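You operate a simulated robot arm through the tools that you are given. There is no shell and no other tool. Be economical: measure what you need, move in short steps, check, and stop when the job is done.

You are at the controls of a simulated robot arm. One attempt, no reset.

Task
Copy the master unit's settings to the mixer unit with the yellow lead plug.
Fine: plug its yellow terminal, switch on, press the master's green key, wait for DONE, switch off; the plug stays in.

Only the result counts: the job must be done as asked and must still hold three seconds after the hand-in. Knocking over, shifting, dropping, spilling or breaking anything else fails it.

Robot
A 6-joint arm with a two-finger gripper, on a carriage that runs on a rail from [0.2, 78.4] to [-0.3, -135.6] (x, y) and turns from -136 to 196 degrees about z. Base frame: it is fixed where the carriage stands at the start and does not move with it; the origin is on the floor, on the carriage's upright axis, x ahead of it, y to its left, z up. Readings come in cm, degrees, newtons and seconds.
Its first joint turns from -115.0 to 115.0 degrees. Places, roughly: hoist unit [70, -20, 90]; master unit [70, 10, 90]; mixer unit [70, -10, 90]; pump unit [70, 0, 90]; red switch [70, 30, 90]; yellow lead plug (2x2x7 cm) [70, 20, 100]. Payload 3.43 kg.
The tool frame sits at the grasp point between the pads (the TCP): z along the fingers, y along the line on which they close. The tips reach 3 cm beyond it. Largest opening 10.4 cm; the body of the gripper starts 5.7 cm behind the TCP.
Orientation is told as [roll, pitch, yaw] about the base's x, y, z axes, in that order, counted from this pose: with the fingers straight down and closing along the base's y, the tool's x points along the base's -x, its y along +y and its z along -z.

Tools
- The arm moves only by the tool send_rows. Its argument "targets" is a list of rows, each a list of 7 numbers: the turn, a rotation vector about the tool's x, y, z in degrees, then the shift along the tool's x, y, z in cm, then the gripper command, from -1 (fully open) to 1 (shut), values between in proportion. In form: [[ax, ay, az, tx, ty, tz, grip], ...]. A call has 1 to 12 rows; each row shifts and turns the commanded pose from where the row before left it, along the tool's axes as they then stand. Rows are played at 5 a second. More than 5 cm and 8.6 degrees between two rows, or a gripper value outside its range, and nothing of the call is played. Where a pose cannot be reached the arm comes as near as it can. A force on the tool above 40 N (or 10 N above the force at the start of the call, whichever is more), or a blocked arm, ends the call early, and 0.2 s more pass. Each finger travels about 7.2 cm/s and halts on what it meets, pressing with about 43 N; the grip force reading is that of the motor and also rises with nothing between the fingers. The clock runs only during rows and for 0.2 s after the last one: add rows that do not move to give the fingers time. The reply holds the time, the measured pose of the TCP, the force on the tool along the base axes, the opening and the grip force, in the units named above and with some noise, with the torque about the TCP (base axes, N m) and any sound that the robot's microphone picked up.
- Cameras (640 x 400 px; columns grow to the right, rows downward): "scene" is now at [3.05, 17.8, 152.16]; the picture's right is [-0.18, -0.98, 0.00], its down [-0.52, 0.09, -0.85] and it looks along [0.84, -0.15, -0.53] (base axes); focal length 277 px, centre (320, 200). "wrist" rides on the gripper at [6.7, 1.8, -9] in the tool frame; the picture's right is [-0.25, 0.97, 0.00], its down [-0.73, -0.19, -0.66] and it looks along [-0.64, -0.17, 0.75] (tool axes); focal length 218 px, centre (320, 200). There is no depth. A picture from a camera that has moved, and an enlarged one, comes with that camera's place and axes in the base frame and with its lens.
- capture(camera): a new picture of that camera. It takes no simulated time.
- lift_body(by): slides the trunk up (or, below 0, down) by that many cm; the arm and the scene camera ride with it, the base frame stays. It gives what a move gives, with no picture.
- base_move(legs): drives the robot by 1 to 6 legs, each [ahead, left, turn to the left] in cm, cm and degrees, along the robot's own axes; the way and the turn of a leg run together, so that a leg with both is an arc; at most 150 cm and 180 degrees a leg. The arm and the cameras ride along, it lands a little off, and it stops where it bumps. It keeps to its track: a leg is cut to what the track allows. It gives what a move gives.
- aim_head(pan, tilt): turns the head with the scene camera to pan (to the left, within 155 degrees either way) and tilt (down, from -29 to 69), counted from straight ahead of the robot. It gives what a move gives.
- enlarge(camera, box): a new picture of the part [left, top, right, bottom] of that camera's present view, enlarged. It takes no simulated time.
- job_done(): hands the job in; it is judged then, once.

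Go step by step. Nothing tells you exact positions but the pictures and the camera data: compare them with the known pose of the tool, close in by small moves and look again before you grip or let go. The budget is 120 turns and 82 pictures, counting those below and the enlarged ones. Unless the task says otherwise, let go and move clear before handing in, and close with one line.

The tools are called after "Emit:" as a command line: name --pt "numbers of a row" for each row, then --argument value for the rest, lists and objects as JSON in quotes. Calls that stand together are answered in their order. send_rows: Moves the arm, as the interface text tells. Its arguments: {"type":"object","properties":{"targets":{"type":"array"}},"required":["targets"]} The other tools are called the same way: lift_body (by) slides the trunk up or down; base_move (legs) drives the base; aim_head (pan, tilt) turns the head that bears the scene camera; capture (camera) takes a picture; enlarge (camera, box) takes an enlarged picture of a part of a camera's view; job_done () hands the job in.

At the start:

```text
clock: 0.0
tcp_pos: [65.3, 1.52, 124.19]
tcp_rot: [0.1, 0.1, -0.1]
ft_force: [-0.2, -0.4, -0.6]
torque: [0.02, -0.04, -0.01]
width: 10.39
grasp_force: 0.1
trunk travel left (down, up): [-57.5, 41.5]
robot x, y, heading: [0.12, -0.19, -0.1]
head pan, tilt: [-10.1, 32.0]
```

scene: 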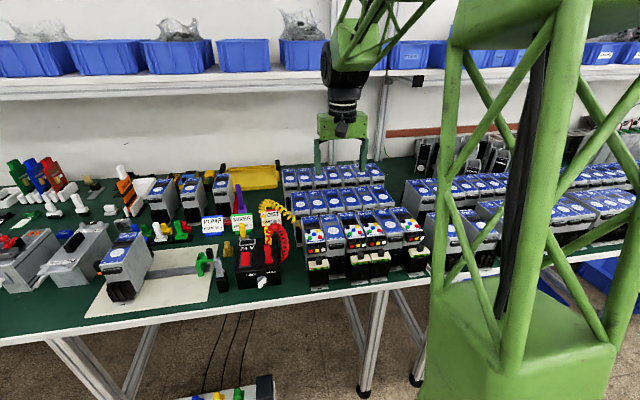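
wrist: 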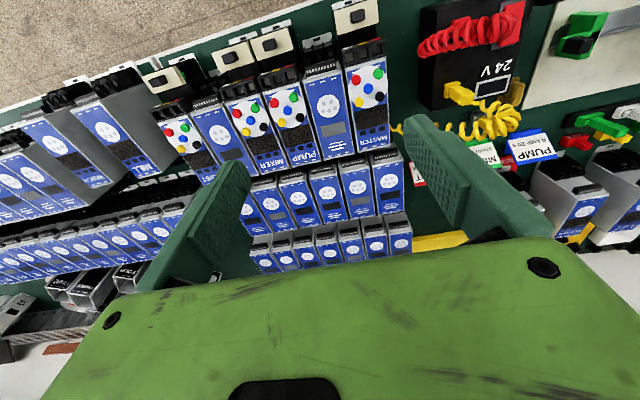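

I see a row of units (hoist, mixer, pump, master) with coloured keys and a 24 V supply with a red switch and yellow and red coiled leads. I'll enlarge the pictures first.

Emit:
enlarge --camera "scene" --box '[190, 160, 450, 322]'

Emit:
enlarge --camera "wrist" --box '[130, 0, 550, 262]'

```text
2.46 times, centred on (320, 241) of scene
camera zoom: at [3.05, 17.8, 152.16], right [-0.18, -0.98, 0.0], down [-0.52, 0.09, -0.85], along [0.84, -0.15, -0.53], focal length 683 px, centre (320, 99)
```

zoom: 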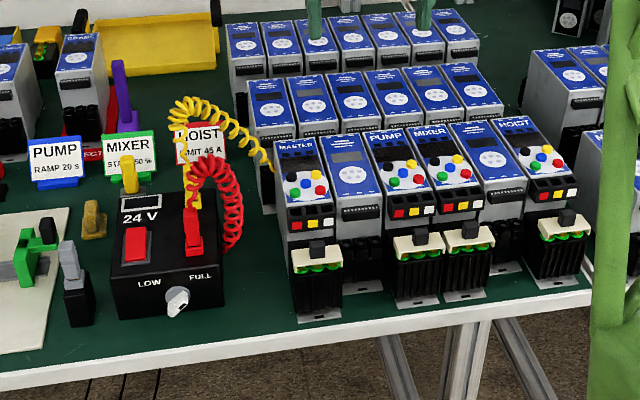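

```text
1.52 times, centred on (340, 131) of wrist
camera zoom: at [58.53, 3.31, 133.02], right [0.25, 0.97, 0.0], down [0.73, -0.19, 0.66], along [0.64, -0.17, -0.75], focal length 333 px, centre (290, 305)
```

zoom: 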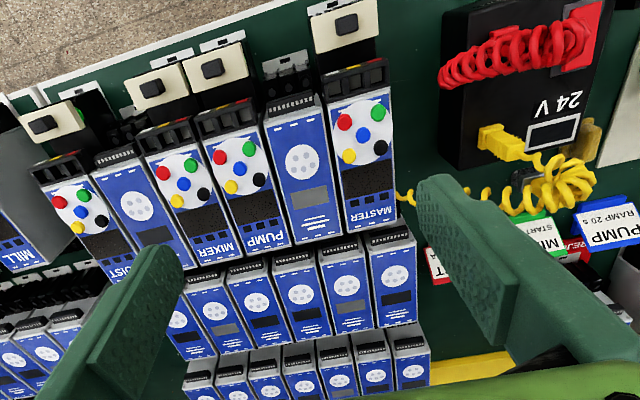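

The mixer is the fourth unit from the left in the front row. I need to see the plug, the terminals and the switch in more detail.

Emit:
enlarge --camera "scene" --box '[215, 195, 311, 295]'

Emit:
enlarge --camera "scene" --box '[296, 205, 436, 295]'

Emit:
enlarge --camera "wrist" --box '[390, 0, 560, 160]'

```text
4.00 times, centred on (263, 245) of scene
camera zoom: at [3.05, 17.8, 152.16], right [-0.18, -0.98, 0.0], down [-0.52, 0.09, -0.85], along [0.84, -0.15, -0.53], focal length 1109 px, centre (548, 20)
```

zoom: 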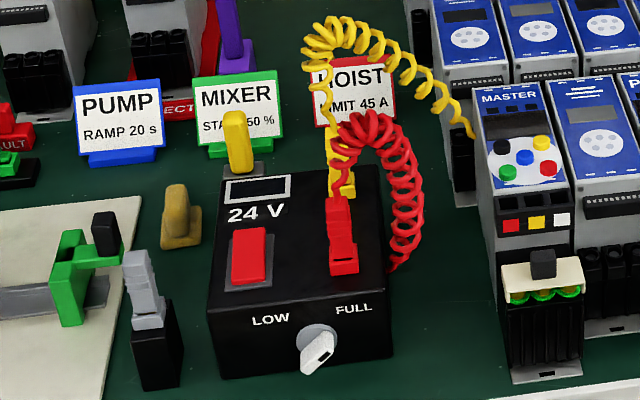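

```text
4.44 times, centred on (366, 250) of scene
camera zoom: at [3.05, 17.8, 152.16], right [-0.18, -0.98, 0.0], down [-0.52, 0.09, -0.85], along [0.84, -0.15, -0.53], focal length 1233 px, centre (116, -22)
```

zoom: 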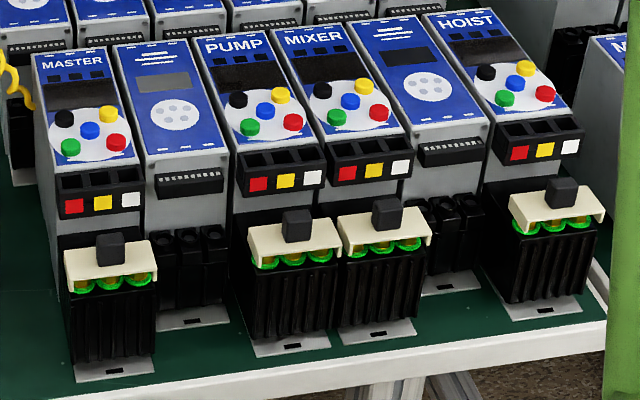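

```text
2.50 times, centred on (475, 80) of wrist
camera zoom: at [58.53, 3.31, 133.02], right [0.25, 0.97, 0.0], down [0.73, -0.19, 0.66], along [0.64, -0.17, -0.75], focal length 546 px, centre (-68, 500)
```

zoom: 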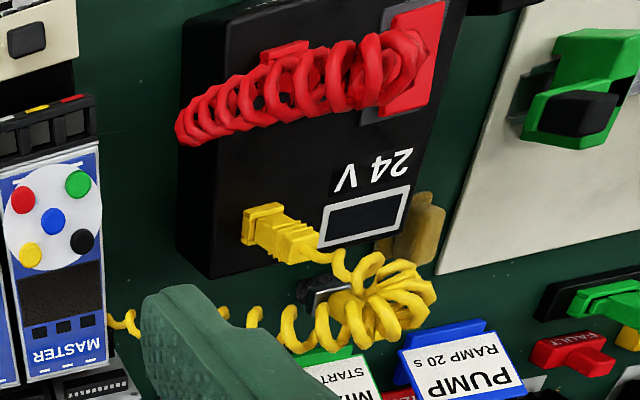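

The parked yellow plug works out at about (74, 22, 93) on top of the 24 V box, and the mixer's yellow terminal at about (63.5, -10, 99). I'll bring the wrist camera over the box for a closer look.

Emit:
send_rows --pt "0 0 0 0 4 1 -1" --pt "0 0 0 0 4 1 -1" --pt "0 0 0 0 4 1 -1" --pt "0 0 0 0 4 1 -1" --pt "0 0 0 0 4 1 -1" --pt "0 0 0 0 0 2 -1" --pt "0 0 0 0 0 0 -1"

Emit:
capture --camera "wrist"

Emit:
enlarge --camera "scene" --box '[215, 165, 311, 265]'

```text
clock: 1.6
tcp_pos: [65.24, 21.46, 117.26]
tcp_rot: [0.0, 0.1, -0.1]
ft_force: [0.0, 0.0, 0.1]
torque: [-0.01, 0.01, 0.01]
width: 10.4
grasp_force: 0.1
trunk travel left (down, up): [-57.5, 41.5]
robot x, y, heading: [0.04, 0.28, 0.0]
head pan, tilt: [-10.1, 32.0]
```

```text
74 pictures are left
camera wrist: at [58.49, 23.22, 126.07], right [0.25, 0.97, 0.0], down [0.73, -0.19, 0.66], along [0.64, -0.17, -0.75], focal length 218 px, centre (320, 200)
```

wrist: 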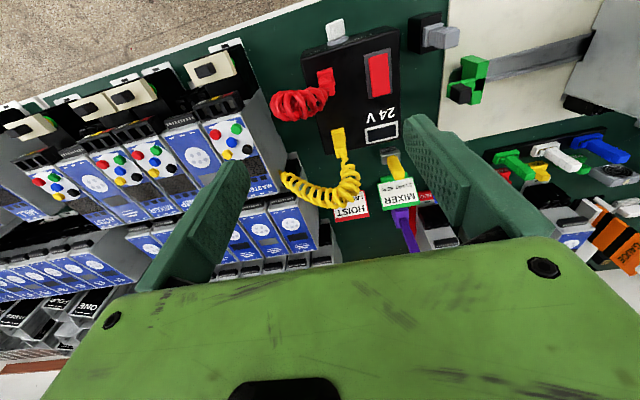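

```text
4.00 times, centred on (263, 215) of scene
camera zoom: at [3.07, 17.8, 152.16], right [-0.18, -0.98, 0.0], down [-0.52, 0.09, -0.85], along [0.84, -0.15, -0.53], focal length 1109 px, centre (548, 140)
```

zoom: 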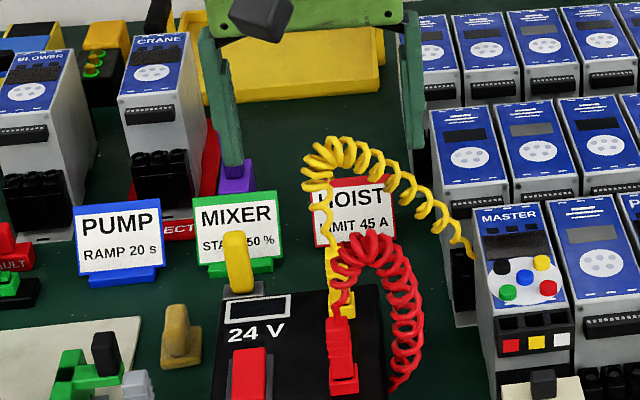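

Emit:
enlarge --camera "wrist" --box '[260, 10, 450, 230]'

Emit:
enlarge --camera "wrist" --box '[0, 60, 300, 220]'

```text
1.82 times, centred on (355, 120) of wrist
camera zoom: at [58.49, 23.22, 126.07], right [0.25, 0.97, 0.0], down [0.73, -0.19, 0.66], along [0.64, -0.17, -0.75], focal length 397 px, centre (256, 346)
```

zoom: 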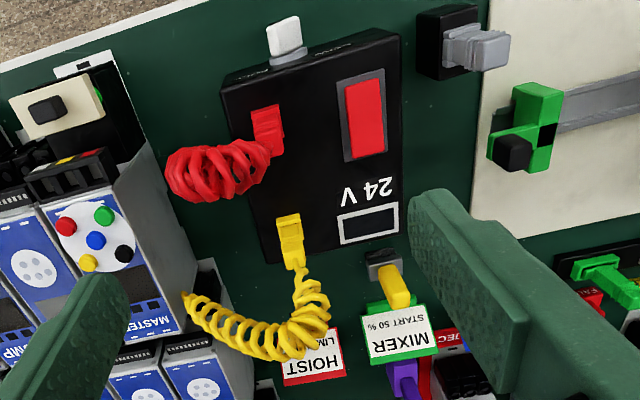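

```text
2.13 times, centred on (150, 140) of wrist
camera zoom: at [58.49, 23.22, 126.07], right [0.25, 0.97, 0.0], down [0.73, -0.19, 0.66], along [0.64, -0.17, -0.75], focal length 466 px, centre (683, 328)
```

zoom: 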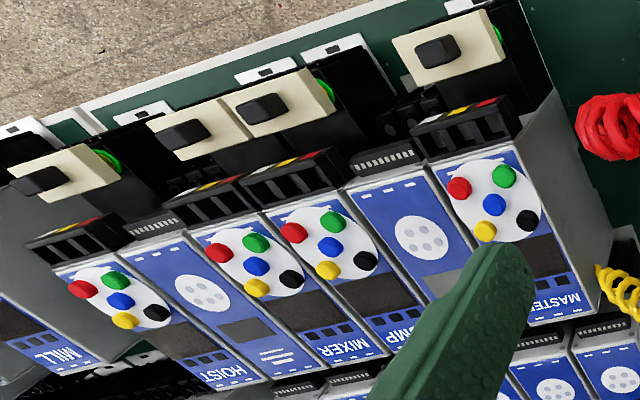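

I'll take a closer wrist look at the plug, then at the mixer's terminal block.

Emit:
send_rows --pt "0 0 0 0 0 3 -1" --pt "0 0 0 0 0 3 -1" --pt "0 0 0 0 0 0 -1"

Emit:
enlarge --camera "wrist" --box '[240, 10, 440, 210]'

Emit:
send_rows --pt "0 0 0 1 -3 -4 -1" --pt "0 0 0 1 -5 0 -1" --pt "0 0 0 1 -5 0 -1" --pt "0 0 0 1 -5 0 -1" --pt "0 0 0 1 -5 0 -1" --pt "0 0 0 1 -5 0 -1" --pt "0 0 0 1 -4 0 -1" --pt "0 0 0 0 0 3 -1" --pt "0 0 0 0 0 3 -1" --pt "0 0 0 0 0 0 -1"

Emit:
capture --camera "wrist"

```text
clock: 2.4
tcp_pos: [65.42, 21.47, 111.15]
tcp_rot: [0.0, 0.1, -0.1]
ft_force: [0.3, 0.0, 0.2]
torque: [0.02, 0.04, -0.03]
width: 10.4
grasp_force: 0.1
trunk travel left (down, up): [-57.5, 41.5]
robot x, y, heading: [-0.08, 0.11, -0.3]
head pan, tilt: [-10.1, 32.0]
```

```text
2.00 times, centred on (340, 110) of wrist
camera zoom: at [58.57, 23.24, 120.11], right [0.25, 0.97, 0.0], down [0.73, -0.19, 0.66], along [0.64, -0.17, -0.75], focal length 436 px, centre (280, 380)
```

zoom: 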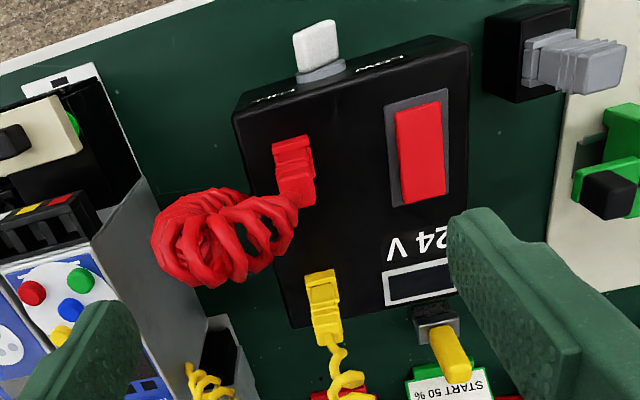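

```text
refused: row 1 steps farther than a row can; nothing moved
```

```text
69 pictures are left
camera wrist: at [58.57, 23.24, 120.11], right [0.25, 0.97, 0.0], down [0.73, -0.19, 0.66], along [0.64, -0.17, -0.75], focal length 218 px, centre (320, 200)
```

wrist: 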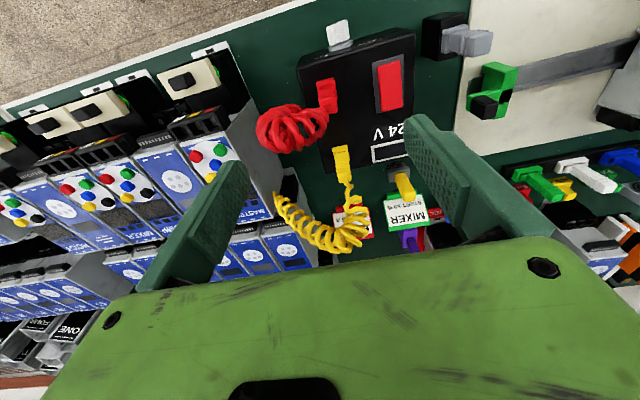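

Emit:
send_rows --pt "0 0 0 0 -2 -4 -1" --pt "0 0 0 0.5 -4.8 0 -1" --pt "0 0 0 0.5 -4.8 0 -1" --pt "0 0 0 1 -4.8 0 -1" --pt "0 0 0 1 -4.8 0 -1" --pt "0 0 0 1 -4.8 0 -1" --pt "0 0 0 1 -4.8 0 -1" --pt "0 0 0 0 0 3 -1" --pt "0 0 0 0 0 2 -1" --pt "0 0 0 0 0 0 -1"

Emit:
enlarge --camera "wrist" --box '[180, 10, 440, 210]'

```text
clock: 4.6
tcp_pos: [60.49, -9.33, 110.03]
tcp_rot: [0.0, 0.0, 0.0]
ft_force: [0.3, -0.7, 0.0]
torque: [0.01, 0.02, -0.01]
width: 10.4
grasp_force: 0.1
trunk travel left (down, up): [-57.5, 41.5]
robot x, y, heading: [-0.1, -0.07, 0.2]
head pan, tilt: [-10.1, 32.0]
```

```text
2.00 times, centred on (310, 110) of wrist
camera zoom: at [53.6, -7.56, 118.94], right [0.25, 0.97, 0.0], down [0.73, -0.19, 0.66], along [0.64, -0.17, -0.75], focal length 436 px, centre (340, 380)
```

zoom: 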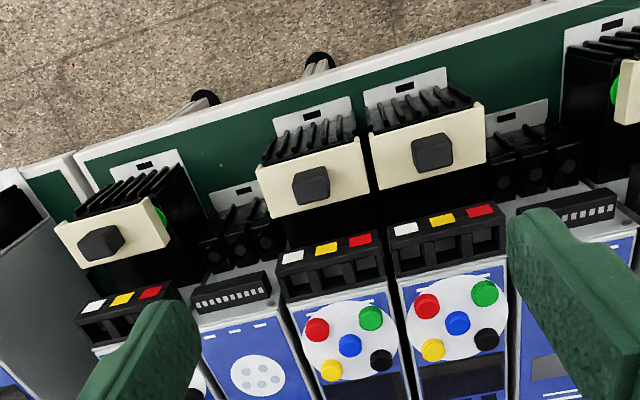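

Emit:
enlarge --camera "wrist" --box '[280, 110, 390, 180]'

Emit:
enlarge --camera "scene" --box '[340, 205, 410, 260]'

```text
5.71 times, centred on (335, 145) of wrist
camera zoom: at [53.6, -7.56, 118.94], right [0.25, 0.97, 0.0], down [0.73, -0.19, 0.66], along [0.64, -0.17, -0.75], focal length 1247 px, centre (234, 514)
```

zoom: 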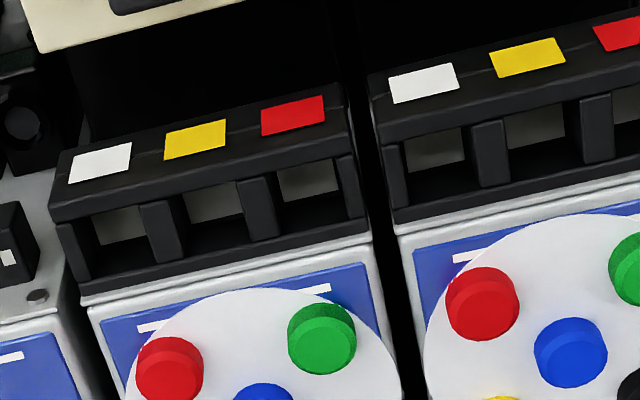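

```text
7.27 times, centred on (375, 232) of scene
camera zoom: at [3.08, 17.8, 152.16], right [-0.18, -0.98, 0.0], down [-0.52, 0.09, -0.85], along [0.83, -0.15, -0.53], focal length 2017 px, centre (-80, -36)
```

zoom: 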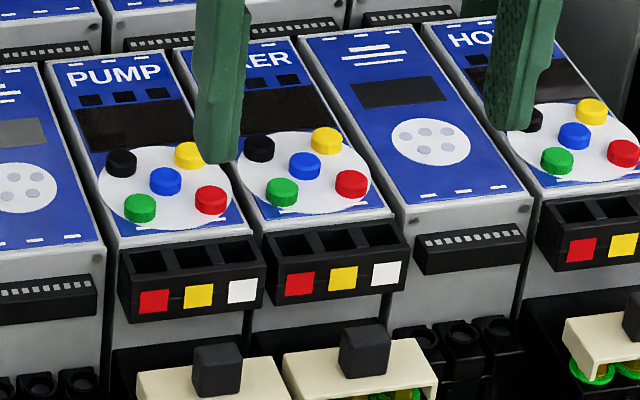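

Emit:
enlarge --camera "scene" --box '[296, 210, 350, 292]'

```text
4.88 times, centred on (323, 251) of scene
camera zoom: at [3.08, 17.8, 152.16], right [-0.18, -0.98, 0.0], down [-0.52, 0.09, -0.85], along [0.83, -0.15, -0.53], focal length 1353 px, centre (305, -49)
```

zoom: 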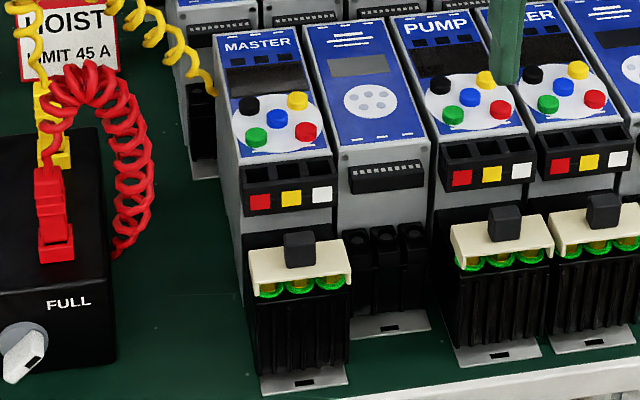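

I want a side view of the terminal block to learn its tilt. I'll move left, yaw the hand to look along -y, and pitch it up a little.

Emit:
send_rows --pt "0 0 0 0 0 -4 -1" --pt "0 0 0 0.5 4.7 0 -1" --pt "0 0 0 0.5 4.7 0 -1" --pt "0 0 0 0.5 4.7 0 -1" --pt "0 0 0 0.5 4.7 0 -1" --pt "0 0 0 0.5 4.7 0 -1" --pt "0 0 8.2 0 0 0 -1" --pt "0 0 8.2 0 0 0 -1" --pt "0 0 8.2 0 0 0 -1" --pt "0 0 8.2 0 0 0 -1" --pt "0 0 8.2 0 0 0 -1" --pt "0 0 8.2 0 0 0 -1"

Emit:
send_rows --pt "0 0 8.2 0 0 0 -1" --pt "0 0 8.2 0 0 0 -1" --pt "0 0 8.2 0 0 0 -1" --pt "0 0 8.2 0 0 0 -1" --pt "0 0 8 0 0 0 -1" --pt "0 -8.3 0 0 0 0 -1" --pt "0 -8.3 0 0 0 0 -1" --pt "0 -8.3 0 0 0 0 -1" --pt "0 0 0 0 0 0 -1"

Emit:
capture --camera "wrist"

```text
clock: 7.2
tcp_pos: [57.81, 14.35, 114.19]
tcp_rot: [0.0, 0.1, -49.4]
ft_force: [-0.4, 0.5, 0.2]
torque: [0.01, 0.0, -0.02]
width: 10.41
grasp_force: 0.0
trunk travel left (down, up): [-57.5, 41.5]
robot x, y, heading: [-0.34, -0.16, -0.2]
head pan, tilt: [-10.1, 32.0]
```

```text
clock: 9.2
tcp_pos: [57.93, 14.18, 114.05]
tcp_rot: [-0.1, -24.9, -90.1]
ft_force: [0.7, -0.1, -0.7]
torque: [-0.04, 0.05, 0.03]
width: 10.39
grasp_force: 0.1
trunk travel left (down, up): [-57.5, 41.5]
robot x, y, heading: [0.15, -0.28, 0.3]
head pan, tilt: [-10.1, 32.0]
```

```text
64 pictures are left
camera wrist: at [59.54, 24.16, 119.34], right [0.97, -0.23, 0.11], down [-0.19, -0.38, 0.9], along [-0.17, -0.89, -0.41], focal length 218 px, centre (320, 200)
```

wrist: 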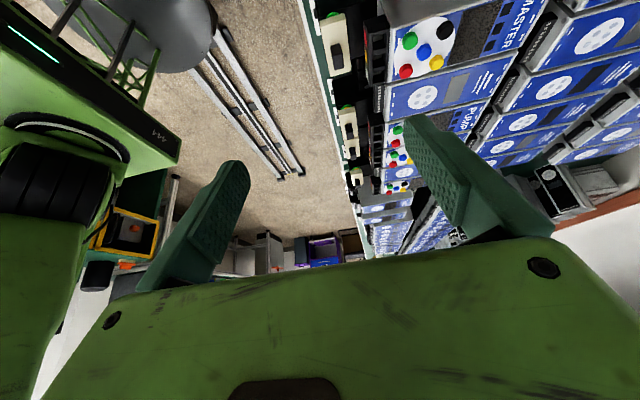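

Emit:
send_rows --pt "0 0 0 1.7 0 3.64 -1" --pt "0 0 0 1.7 0 3.64 -1" --pt "0 0 0 0.85 0 1.82 -1" --pt "0 0 0 0 0 0 -1"

Emit:
enlarge --camera "wrist" --box '[280, 0, 560, 160]'

```text
clock: 10.2
tcp_pos: [57.91, 14.27, 103.9]
tcp_rot: [0.0, -24.9, -90.0]
ft_force: [-0.1, -0.4, -0.6]
torque: [0.04, -0.01, -0.02]
width: 10.43
grasp_force: 0.1
trunk travel left (down, up): [-57.5, 41.5]
robot x, y, heading: [-0.23, 0.19, 0.3]
head pan, tilt: [-10.1, 32.0]
```

```text
2.29 times, centred on (420, 80) of wrist
camera zoom: at [59.59, 24.12, 109.17], right [0.97, -0.23, 0.11], down [-0.19, -0.39, 0.9], along [-0.17, -0.89, -0.42], focal length 499 px, centre (91, 474)
```

zoom: 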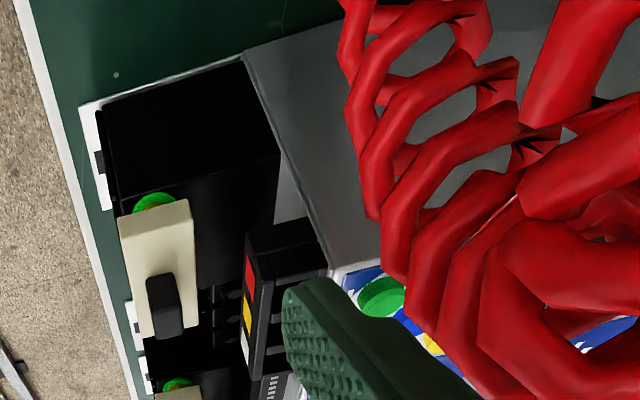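

The side view shows the block is square and upright, so the holes open straight up and the plug goes in vertically. I'll undo the rotation and return above the plug.

Emit:
send_rows --pt "0 0 0 -1.7 0 -3.64 -1" --pt "0 0 0 -1.7 0 -3.64 -1" --pt "0 0 0 -1.7 0 -3.64 -1" --pt "0 8.3 0 0 0 0 -1" --pt "0 8.3 0 0 0 0 -1" --pt "0 8.3 0 0 0 0 -1" --pt "0 0 -8.2 0 0 0 -1" --pt "0 0 -8.2 0 0 0 -1" --pt "0 0 -8.2 0 0 0 -1" --pt "0 0 -8.2 0 0 0 -1" --pt "0 0 -8.2 0 0 0 -1" --pt "0 0 -8.2 0 0 0 -1"

Emit:
send_rows --pt "0 0 -8.2 0 0 0 -0.3" --pt "0 0 -8.2 0 0 0 -0.3" --pt "0 0 -8.2 0 0 0 -0.3" --pt "0 0 -8.2 0 0 0 -0.3" --pt "0 0 -8 0 0 0 -0.3" --pt "0 0 0 -4 2 0 -0.3" --pt "0 0 0 -4 2 0 -0.3" --pt "0 0 0 -4 2 0 -0.3" --pt "0 0 0 -3 2 0 -0.3" --pt "0 0 0 0 0 0 -0.3"

Emit:
capture --camera "wrist"

Emit:
enlarge --camera "scene" --box '[220, 130, 340, 260]'

```text
clock: 12.8
tcp_pos: [57.77, 14.13, 116.09]
tcp_rot: [0.0, 0.0, -40.8]
ft_force: [0.2, 0.0, -0.1]
torque: [-0.02, 0.04, -0.03]
width: 10.4
grasp_force: 0.1
trunk travel left (down, up): [-57.5, 41.5]
robot x, y, heading: [-0.28, 0.11, -0.1]
head pan, tilt: [-10.1, 32.0]
```

```text
clock: 15.0
tcp_pos: [73.08, 22.15, 115.98]
tcp_rot: [0.0, 0.1, 0.1]
ft_force: [0.3, 0.0, -0.4]
torque: [-0.02, 0.03, 0.01]
width: 6.74
grasp_force: 0.0
trunk travel left (down, up): [-57.5, 41.5]
robot x, y, heading: [0.06, 0.18, -0.2]
head pan, tilt: [-10.1, 32.0]
```

```text
62 pictures are left
camera wrist: at [66.22, 23.9, 124.97], right [0.25, 0.97, 0.0], down [0.73, -0.19, 0.66], along [0.64, -0.17, -0.75], focal length 218 px, centre (320, 200)
```

wrist: 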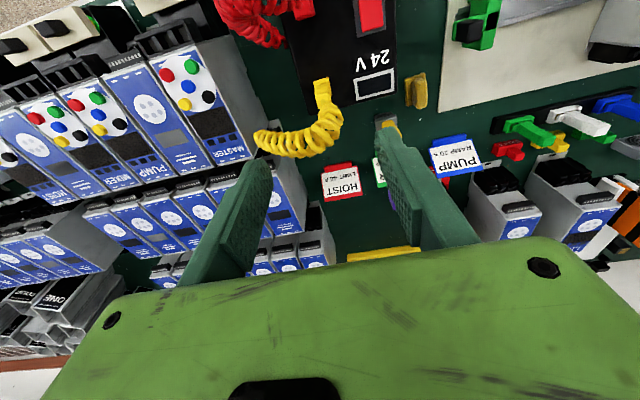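

```text
3.08 times, centred on (280, 195) of scene
camera zoom: at [3.11, 17.81, 152.16], right [-0.18, -0.98, 0.0], down [-0.52, 0.09, -0.85], along [0.83, -0.15, -0.53], focal length 853 px, centre (443, 215)
```

zoom: 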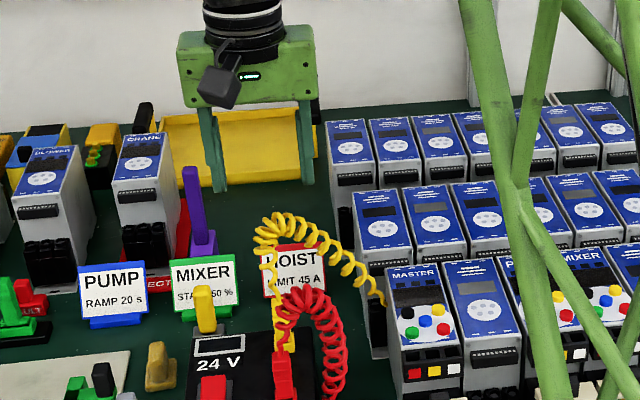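

Emit:
send_rows --pt "0 0 0 -1 0 3 -0.3" --pt "0 0 0 0 0 3 -0.3" --pt "0 0 0 0 0 3 -0.3" --pt "0 0 0 0 0 2.5 -0.3" --pt "0 0 0 0 0 0 -0.3"

Emit:
capture --camera "wrist"

Emit:
enlarge --camera "scene" --box '[220, 160, 320, 260]'

```text
clock: 16.2
tcp_pos: [73.84, 22.2, 104.43]
tcp_rot: [0.0, 0.0, 0.0]
ft_force: [-0.6, 0.6, 0.1]
torque: [-0.01, -0.01, -0.01]
width: 6.78
grasp_force: 0.1
trunk travel left (down, up): [-57.5, 41.5]
robot x, y, heading: [-0.36, -0.54, 0.1]
head pan, tilt: [-10.1, 32.0]
```

```text
60 pictures are left
camera wrist: at [67.01, 23.96, 113.41], right [0.25, 0.97, 0.0], down [0.73, -0.19, 0.66], along [0.64, -0.17, -0.75], focal length 218 px, centre (320, 200)
```

wrist: 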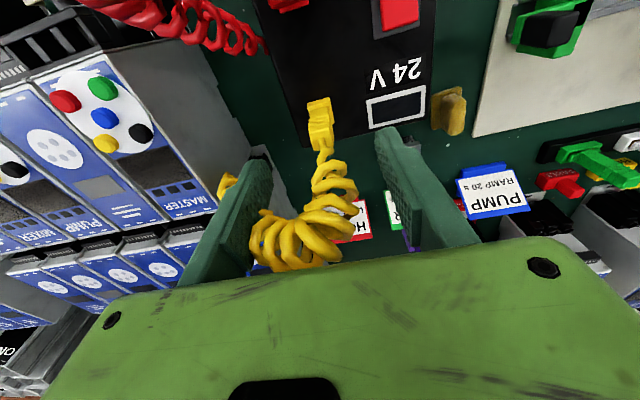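

```text
4.00 times, centred on (270, 210) of scene
camera zoom: at [3.09, 17.81, 152.16], right [-0.18, -0.98, 0.0], down [-0.52, 0.09, -0.85], along [0.83, -0.15, -0.53], focal length 1109 px, centre (520, 160)
```

zoom: 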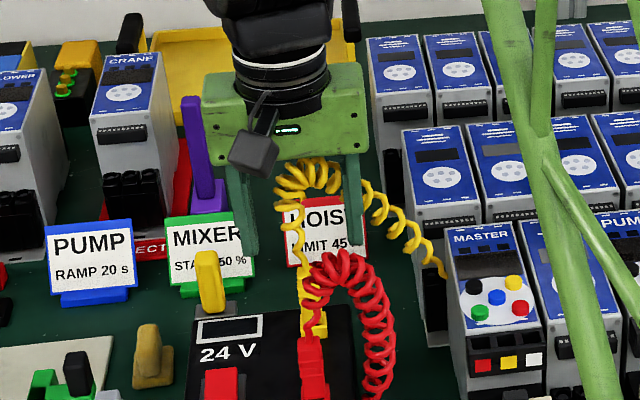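

The hand passes the coil with no force, and the plug lines up under the TCP. I'll descend to grip its body.

Emit:
send_rows --pt "0 0 0 -0.1 -0.1 2.5 -0.3" --pt "0 0 0 0 0 2.5 -0.3" --pt "0 0 0 0 0 2.2 -0.3" --pt "0 0 0 0 0 0 -0.3"

Emit:
enlarge --camera "wrist" --box '[220, 80, 420, 240]'

Emit:
enlarge --camera "scene" --box '[230, 180, 310, 260]'

```text
clock: 17.2
tcp_pos: [73.91, 22.3, 97.58]
tcp_rot: [0.0, 0.0, 0.1]
ft_force: [-0.2, 0.3, -0.6]
torque: [0.02, -0.02, -0.05]
width: 6.76
grasp_force: 0.1
trunk travel left (down, up): [-57.5, 41.5]
robot x, y, heading: [-0.27, 0.38, 0.2]
head pan, tilt: [-10.1, 32.0]
```

```text
2.50 times, centred on (320, 160) of wrist
camera zoom: at [67.13, 24.0, 106.4], right [0.25, 0.97, 0.0], down [0.73, -0.19, 0.66], along [0.64, -0.17, -0.75], focal length 546 px, centre (320, 300)
```

zoom: 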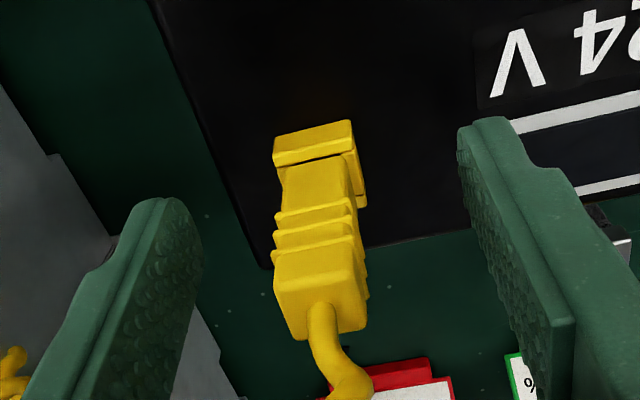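

```text
5.00 times, centred on (270, 220) of scene
camera zoom: at [3.08, 17.8, 152.16], right [-0.18, -0.98, 0.0], down [-0.52, 0.09, -0.85], along [0.84, -0.15, -0.53], focal length 1387 px, centre (570, 100)
```

zoom: 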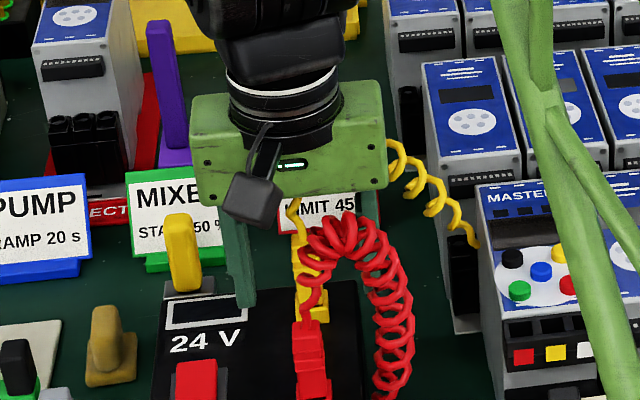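

Emit:
send_rows --pt "0 0 0 0 -0.1 0.6 -0.3" --pt "0 0 0 0 0 0 0.2" --pt "0 0 0 0 0 0 0.5" --pt "0 0 0 0 0 0 0.8" --pt "0 0 0 0 0 0 1" --pt "0 0 0 0 0 0 1" --pt "0 0 0 0 0 0 1"

Emit:
enlarge --camera "wrist" --box '[220, 80, 420, 240]'

```text
clock: 18.8
tcp_pos: [73.88, 22.01, 96.82]
tcp_rot: [0.0, 0.0, -0.1]
ft_force: [0.0, -0.3, -0.6]
torque: [-0.04, 0.02, 0.01]
width: 1.46
grasp_force: 42.9
trunk travel left (down, up): [-57.5, 41.5]
robot x, y, heading: [-0.18, 0.09, 0.2]
head pan, tilt: [-10.1, 32.0]
```

```text
2.50 times, centred on (320, 160) of wrist
camera zoom: at [67.14, 23.84, 105.82], right [0.25, 0.97, 0.0], down [0.73, -0.19, 0.66], along [0.64, -0.17, -0.75], focal length 546 px, centre (320, 300)
```

zoom: 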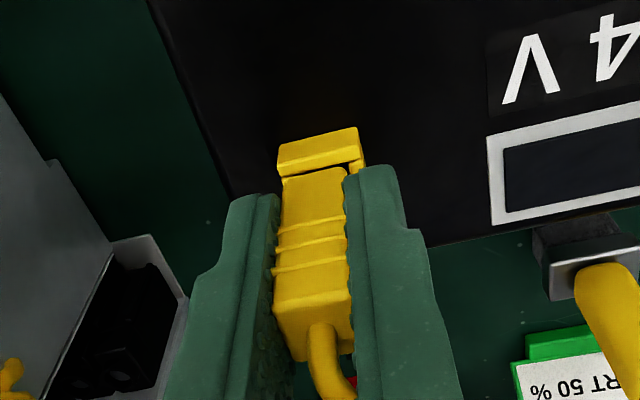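

Gripped at width 1.46. Next I'll lift straight up.

Emit:
send_rows --pt "0 0 0 0 0 -0.7 1" --pt "0 0 0 0 0 -1 1" --pt "0 0 0 0 0 -1.5 1" --pt "0 0 0 0 0 -3 1" --pt "0 0 0 0 0 -3 1" --pt "0 0 0 0 0 -4 1" --pt "0 0 0 0 0 -4 1" --pt "0 0 0 0 0 0 1"

Emit:
capture --camera "wrist"

Emit:
enlarge --camera "scene" --box '[220, 120, 350, 260]'

```text
clock: 20.6
tcp_pos: [73.94, 21.87, 114.32]
tcp_rot: [0.0, 0.0, 0.1]
ft_force: [0.1, 0.4, -0.3]
torque: [0.02, -0.03, -0.01]
width: 1.48
grasp_force: 43.1
trunk travel left (down, up): [-57.5, 41.5]
robot x, y, heading: [0.16, 0.26, -0.1]
head pan, tilt: [-10.1, 32.0]
```

```text
55 pictures are left
camera wrist: at [67.12, 23.74, 123.19], right [0.25, 0.97, 0.0], down [0.73, -0.19, 0.66], along [0.64, -0.17, -0.75], focal length 218 px, centre (320, 200)
```

wrist: 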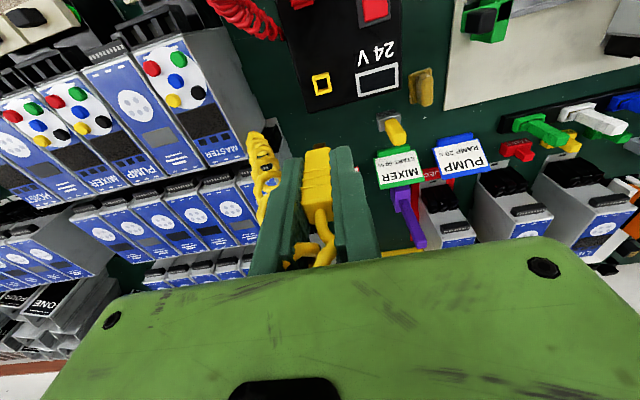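

```text
2.86 times, centred on (285, 190) of scene
camera zoom: at [3.0, 17.79, 152.17], right [-0.18, -0.98, 0.0], down [-0.52, 0.09, -0.85], along [0.84, -0.15, -0.53], focal length 792 px, centre (420, 229)
```

zoom: 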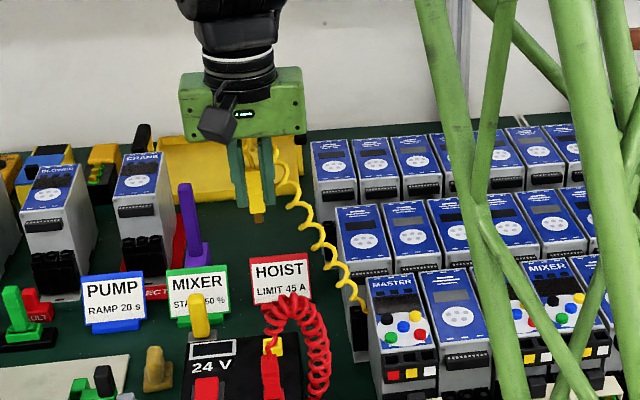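

Emit:
enlarge --camera "scene" --box '[255, 150, 295, 200]'

Emit:
enlarge --camera "wrist" --box '[260, 110, 380, 210]'

```text
8.00 times, centred on (275, 175) of scene
camera zoom: at [3.0, 17.79, 152.17], right [-0.18, -0.98, 0.0], down [-0.52, 0.09, -0.85], along [0.84, -0.15, -0.53], focal length 2219 px, centre (680, 400)
```

zoom: 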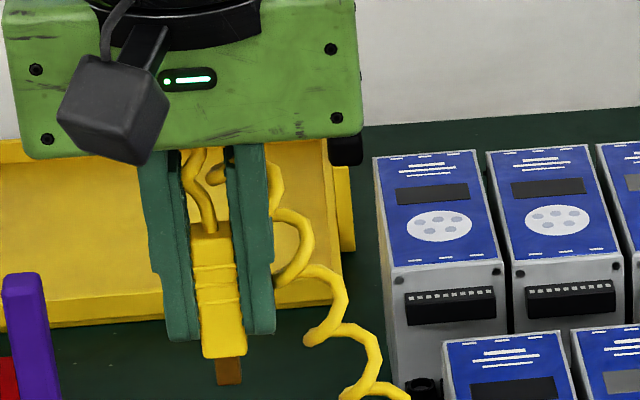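

```text
4.00 times, centred on (320, 160) of wrist
camera zoom: at [67.12, 23.74, 123.19], right [0.25, 0.97, 0.0], down [0.73, -0.19, 0.66], along [0.64, -0.17, -0.75], focal length 873 px, centre (320, 360)
```

zoom: 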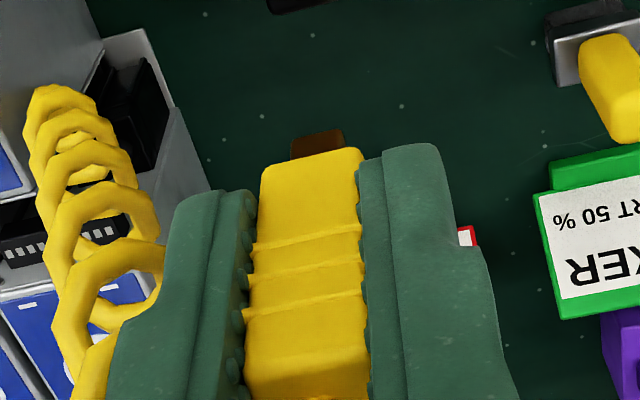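

The plug is free and has a roughly 1 cm brown prong below the body. I'll carry it above the mixer's block and look again.

Emit:
send_rows --pt "0 0 0 4.5 0 0 1" --pt "0 0 0 4.5 -2 0 1" --pt "0 0 0 0 -4.5 0 1" --pt "0 0 0 0 -4.5 0 1" --pt "0 0 0 0 -4.5 0 1" --pt "0 0 0 0 -4.5 0 1" --pt "0 0 0 0 -4.5 0 1" --pt "0 0 0 0 -4.5 0 1" --pt "0 0 0 0 -4 2 1" --pt "0 0 0 0 0 4 1" --pt "0 0 0 0 0 0 1"

Emit:
capture --camera "wrist"

Emit:
enlarge --camera "wrist" --box '[260, 90, 380, 190]'

Emit:
capture --camera "scene"

```text
clock: 23.0
tcp_pos: [64.92, -11.12, 107.84]
tcp_rot: [-0.1, 0.1, 0.0]
ft_force: [1.0, 0.2, -1.3]
torque: [-0.02, 0.01, 0.01]
width: 1.46
grasp_force: 42.8
trunk travel left (down, up): [-57.5, 41.5]
robot x, y, heading: [-0.14, -0.37, 0.1]
head pan, tilt: [-10.1, 32.0]
```

```text
51 pictures are left
camera wrist: at [58.17, -9.24, 116.77], right [0.25, 0.97, 0.0], down [0.73, -0.19, 0.66], along [0.63, -0.17, -0.75], focal length 218 px, centre (320, 200)
```

wrist: 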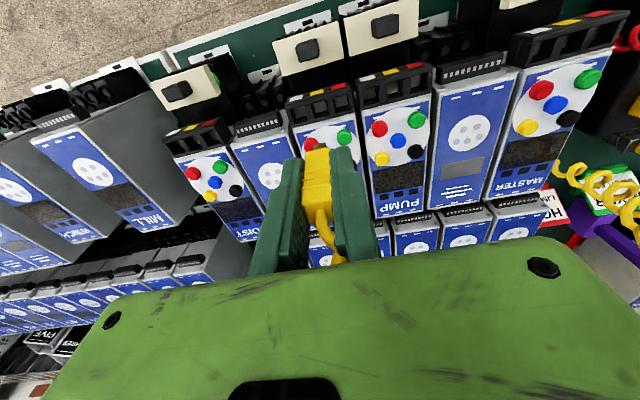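

```text
4.00 times, centred on (320, 140) of wrist
camera zoom: at [58.17, -9.24, 116.77], right [0.25, 0.97, 0.0], down [0.73, -0.19, 0.66], along [0.63, -0.17, -0.75], focal length 873 px, centre (320, 440)
```

zoom: 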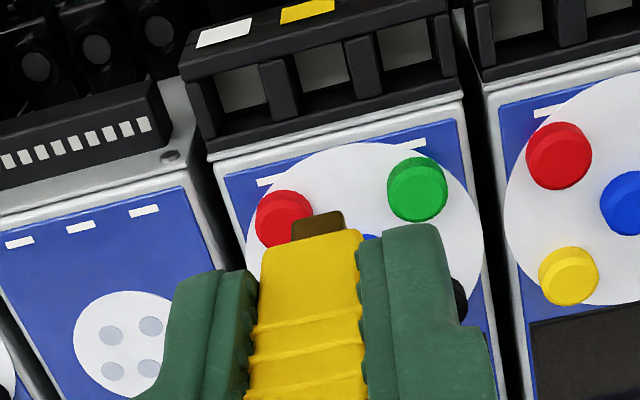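

```text
49 pictures are left
camera scene: at [3.12, 17.79, 152.16], right [-0.18, -0.98, 0.0], down [-0.52, 0.09, -0.85], along [0.83, -0.15, -0.53], focal length 277 px, centre (320, 200)
```

scene: 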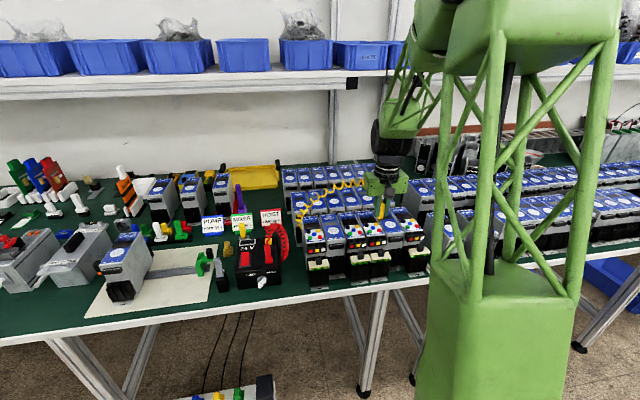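

The prong lines up with the yellow slot in y, and x needs checking from lower down. I'll descend part way and look.

Emit:
send_rows --pt "0 0 0 0.2 0 2 1" --pt "0 0 0 0 0 1.5 1" --pt "0 0 0 0 0 0 1"

Emit:
enlarge --camera "wrist" --box '[260, 90, 380, 190]'

Emit:
enlarge --camera "scene" --box '[345, 180, 425, 265]'

```text
clock: 23.8
tcp_pos: [64.75, -10.98, 104.57]
tcp_rot: [0.0, 0.0, 0.0]
ft_force: [0.5, -0.5, -0.1]
torque: [0.0, -0.01, -0.01]
width: 1.45
grasp_force: 43.5
trunk travel left (down, up): [-57.5, 41.5]
robot x, y, heading: [-0.02, 0.03, -0.1]
head pan, tilt: [-10.1, 32.0]
```

```text
4.00 times, centred on (320, 140) of wrist
camera zoom: at [57.99, -9.15, 113.42], right [0.25, 0.97, 0.0], down [0.73, -0.19, 0.66], along [0.64, -0.17, -0.75], focal length 873 px, centre (320, 440)
```

zoom: 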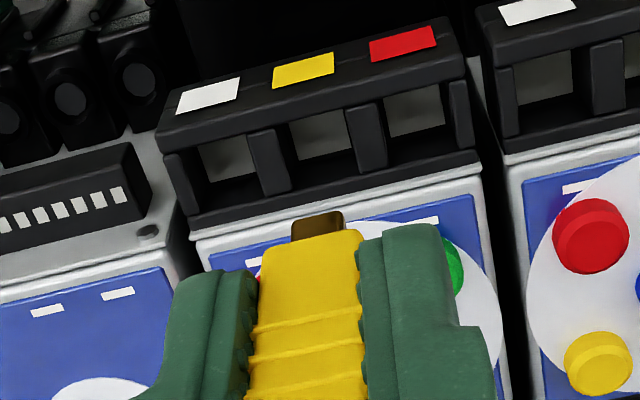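

```text
4.71 times, centred on (385, 222) of scene
camera zoom: at [3.08, 17.8, 152.16], right [-0.18, -0.98, 0.0], down [-0.52, 0.09, -0.85], along [0.83, -0.15, -0.53], focal length 1305 px, centre (14, 94)
```

zoom: 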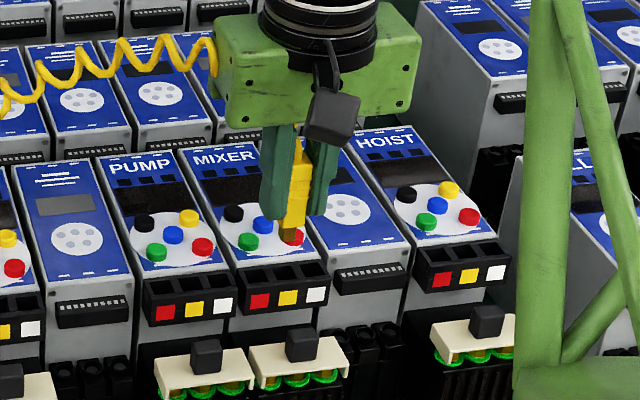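

Prong and slot agree within about 1 mm in both views. I'll descend further and check just above the slot.

Emit:
send_rows --pt "0 0 0 0 0.05 1.2 1" --pt "0 0 0 0 0 0.9 1" --pt "0 0 0 0 0 0 1"

Emit:
enlarge --camera "wrist" --box '[280, 100, 370, 175]'

Emit:
enlarge --camera "scene" --box '[365, 205, 415, 255]'

```text
clock: 24.6
tcp_pos: [64.78, -10.84, 102.25]
tcp_rot: [0.0, -0.1, 0.0]
ft_force: [0.3, 0.4, -0.8]
torque: [-0.01, 0.02, 0.03]
width: 1.48
grasp_force: 44.0
trunk travel left (down, up): [-57.5, 41.5]
robot x, y, heading: [0.2, -0.11, -0.0]
head pan, tilt: [-10.1, 32.0]
```

```text
5.33 times, centred on (325, 138) of wrist
camera zoom: at [58.03, -9.14, 111.28], right [0.25, 0.97, 0.0], down [0.73, -0.19, 0.66], along [0.64, -0.17, -0.75], focal length 1164 px, centre (293, 533)
```

zoom: 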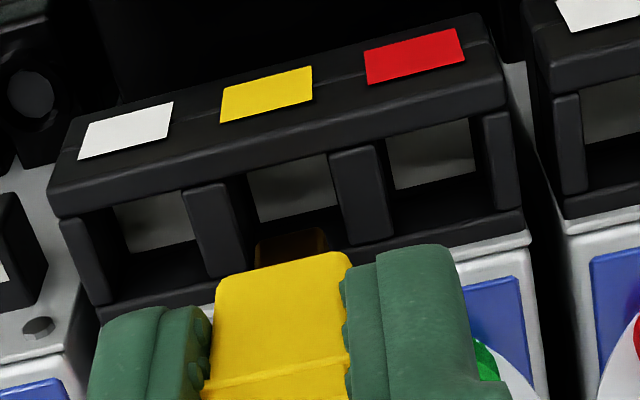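

```text
8.00 times, centred on (390, 230) of scene
camera zoom: at [3.07, 17.8, 152.16], right [-0.18, -0.98, 0.0], down [-0.52, 0.09, -0.85], along [0.84, -0.15, -0.53], focal length 2219 px, centre (-240, -40)
```

zoom: 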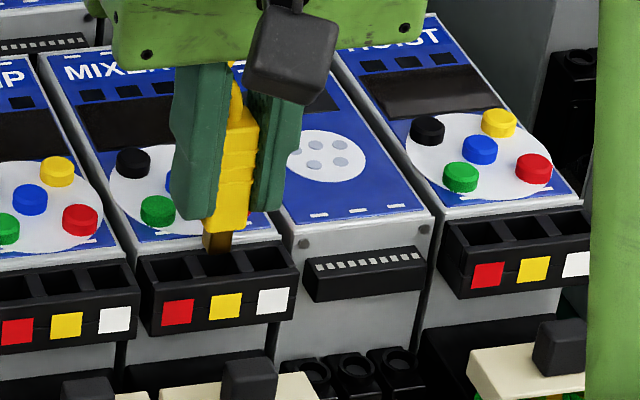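

Emit:
enlarge --camera "scene" --box '[380, 222, 400, 240]'

Emit:
enlarge --camera "wrist" --box '[305, 120, 345, 160]'

```text
16.00 times, centred on (390, 231) of scene
camera zoom: at [3.07, 17.8, 152.16], right [-0.18, -0.98, 0.0], down [-0.52, 0.09, -0.85], along [0.84, -0.15, -0.53], focal length 4438 px, centre (-800, -296)
```

zoom: 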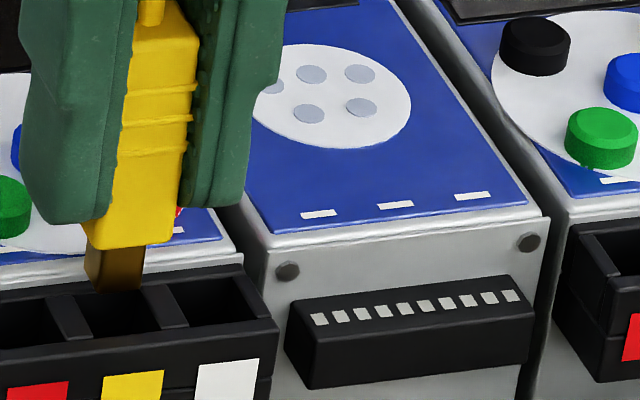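

```text
10.00 times, centred on (325, 140) of wrist
camera zoom: at [58.03, -9.14, 111.28], right [0.25, 0.97, 0.0], down [0.73, -0.19, 0.66], along [0.64, -0.17, -0.75], focal length 2183 px, centre (270, 800)
```

zoom: 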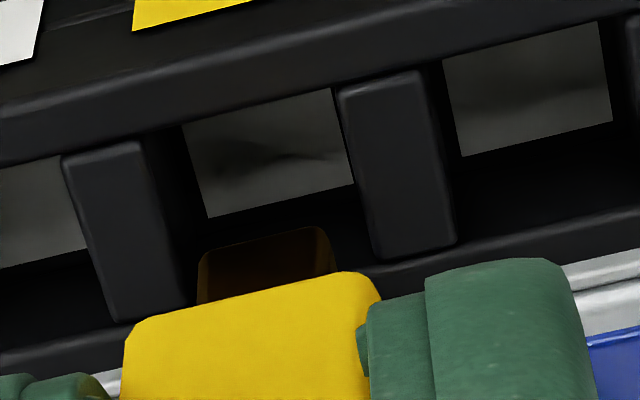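

The prong measures about 0.95 × 0.7 cm in a slot of about 1.3 cm, and it sits roughly 0.4 cm too far back. I'll shift -x by 0.4 and re-check.

Emit:
send_rows --pt "0 0 0 0.4 -0.03 0 1" --pt "0 0 0 0 0 0 1" --pt "0 0 0 0 0 0 1"

Emit:
enlarge --camera "scene" --box '[380, 222, 400, 240]'

Emit:
enlarge --camera "wrist" --box '[305, 120, 345, 160]'

```text
clock: 25.4
tcp_pos: [64.46, -10.92, 102.44]
tcp_rot: [0.0, -0.1, 0.0]
ft_force: [0.7, -0.3, 0.4]
torque: [-0.01, -0.03, -0.02]
width: 1.49
grasp_force: 42.8
trunk travel left (down, up): [-57.5, 41.5]
robot x, y, heading: [-0.22, -0.03, -0.1]
head pan, tilt: [-10.1, 32.0]
```

```text
16.00 times, centred on (390, 231) of scene
camera zoom: at [3.05, 17.8, 152.16], right [-0.18, -0.98, 0.0], down [-0.52, 0.09, -0.85], along [0.84, -0.15, -0.53], focal length 4438 px, centre (-800, -296)
```

zoom: 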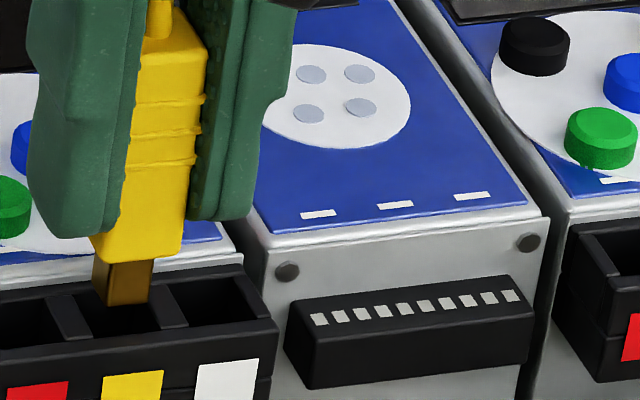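

```text
10.00 times, centred on (325, 140) of wrist
camera zoom: at [57.6, -9.14, 111.3], right [0.25, 0.97, 0.0], down [0.73, -0.19, 0.66], along [0.64, -0.17, -0.75], focal length 2183 px, centre (270, 800)
```

zoom: 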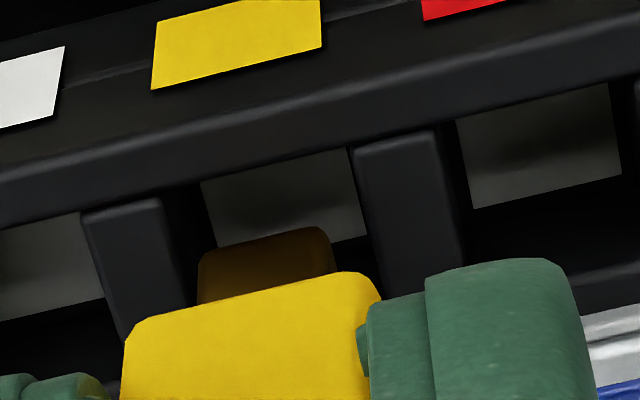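

Both views now show the prong centred over the slot. I'll insert slowly.

Emit:
send_rows --pt "0 0 0 0 0 0.3 1" --pt "0 0 0 0 0 0.3 1" --pt "0 0 0 0 0 0.2 1" --pt "0 0 0 0 0 0.2 1" --pt "0 0 0 0 0 0 1"

Emit:
enlarge --camera "scene" --box '[380, 222, 400, 240]'

Emit:
enlarge --camera "wrist" --box '[305, 120, 345, 160]'

```text
clock: 26.6
tcp_pos: [64.51, -10.86, 101.44]
tcp_rot: [0.0, 0.0, 0.0]
ft_force: [0.3, -0.2, -0.1]
torque: [-0.01, -0.05, -0.01]
width: 1.48
grasp_force: 42.8
trunk travel left (down, up): [-57.5, 41.5]
robot x, y, heading: [-0.07, 0.06, 0.0]
head pan, tilt: [-10.1, 32.0]
```

```text
16.00 times, centred on (390, 231) of scene
camera zoom: at [3.05, 17.8, 152.16], right [-0.18, -0.98, 0.0], down [-0.52, 0.09, -0.85], along [0.84, -0.15, -0.53], focal length 4438 px, centre (-800, -296)
```

zoom: 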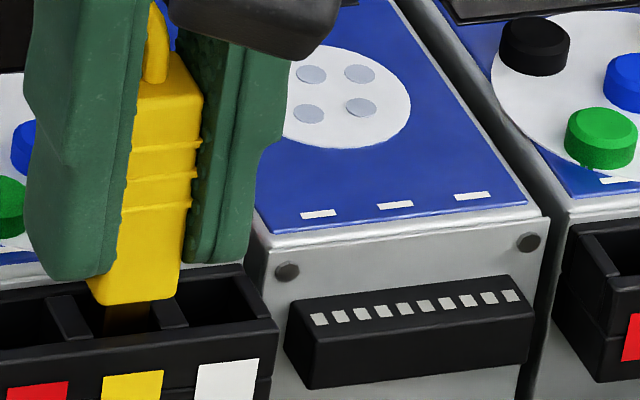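

```text
10.00 times, centred on (325, 140) of wrist
camera zoom: at [57.58, -9.18, 110.3], right [0.25, 0.97, 0.0], down [0.73, -0.19, 0.66], along [0.64, -0.17, -0.75], focal length 2183 px, centre (270, 800)
```

zoom: 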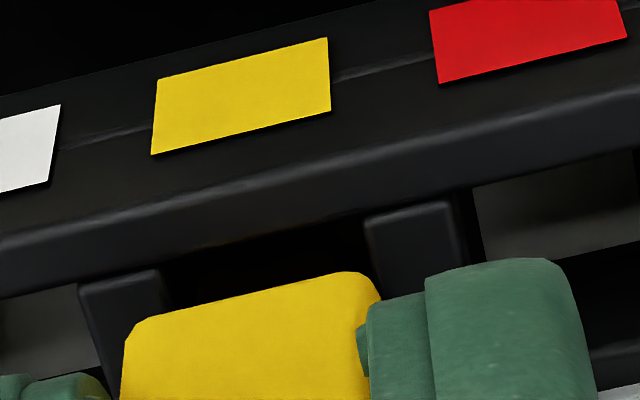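

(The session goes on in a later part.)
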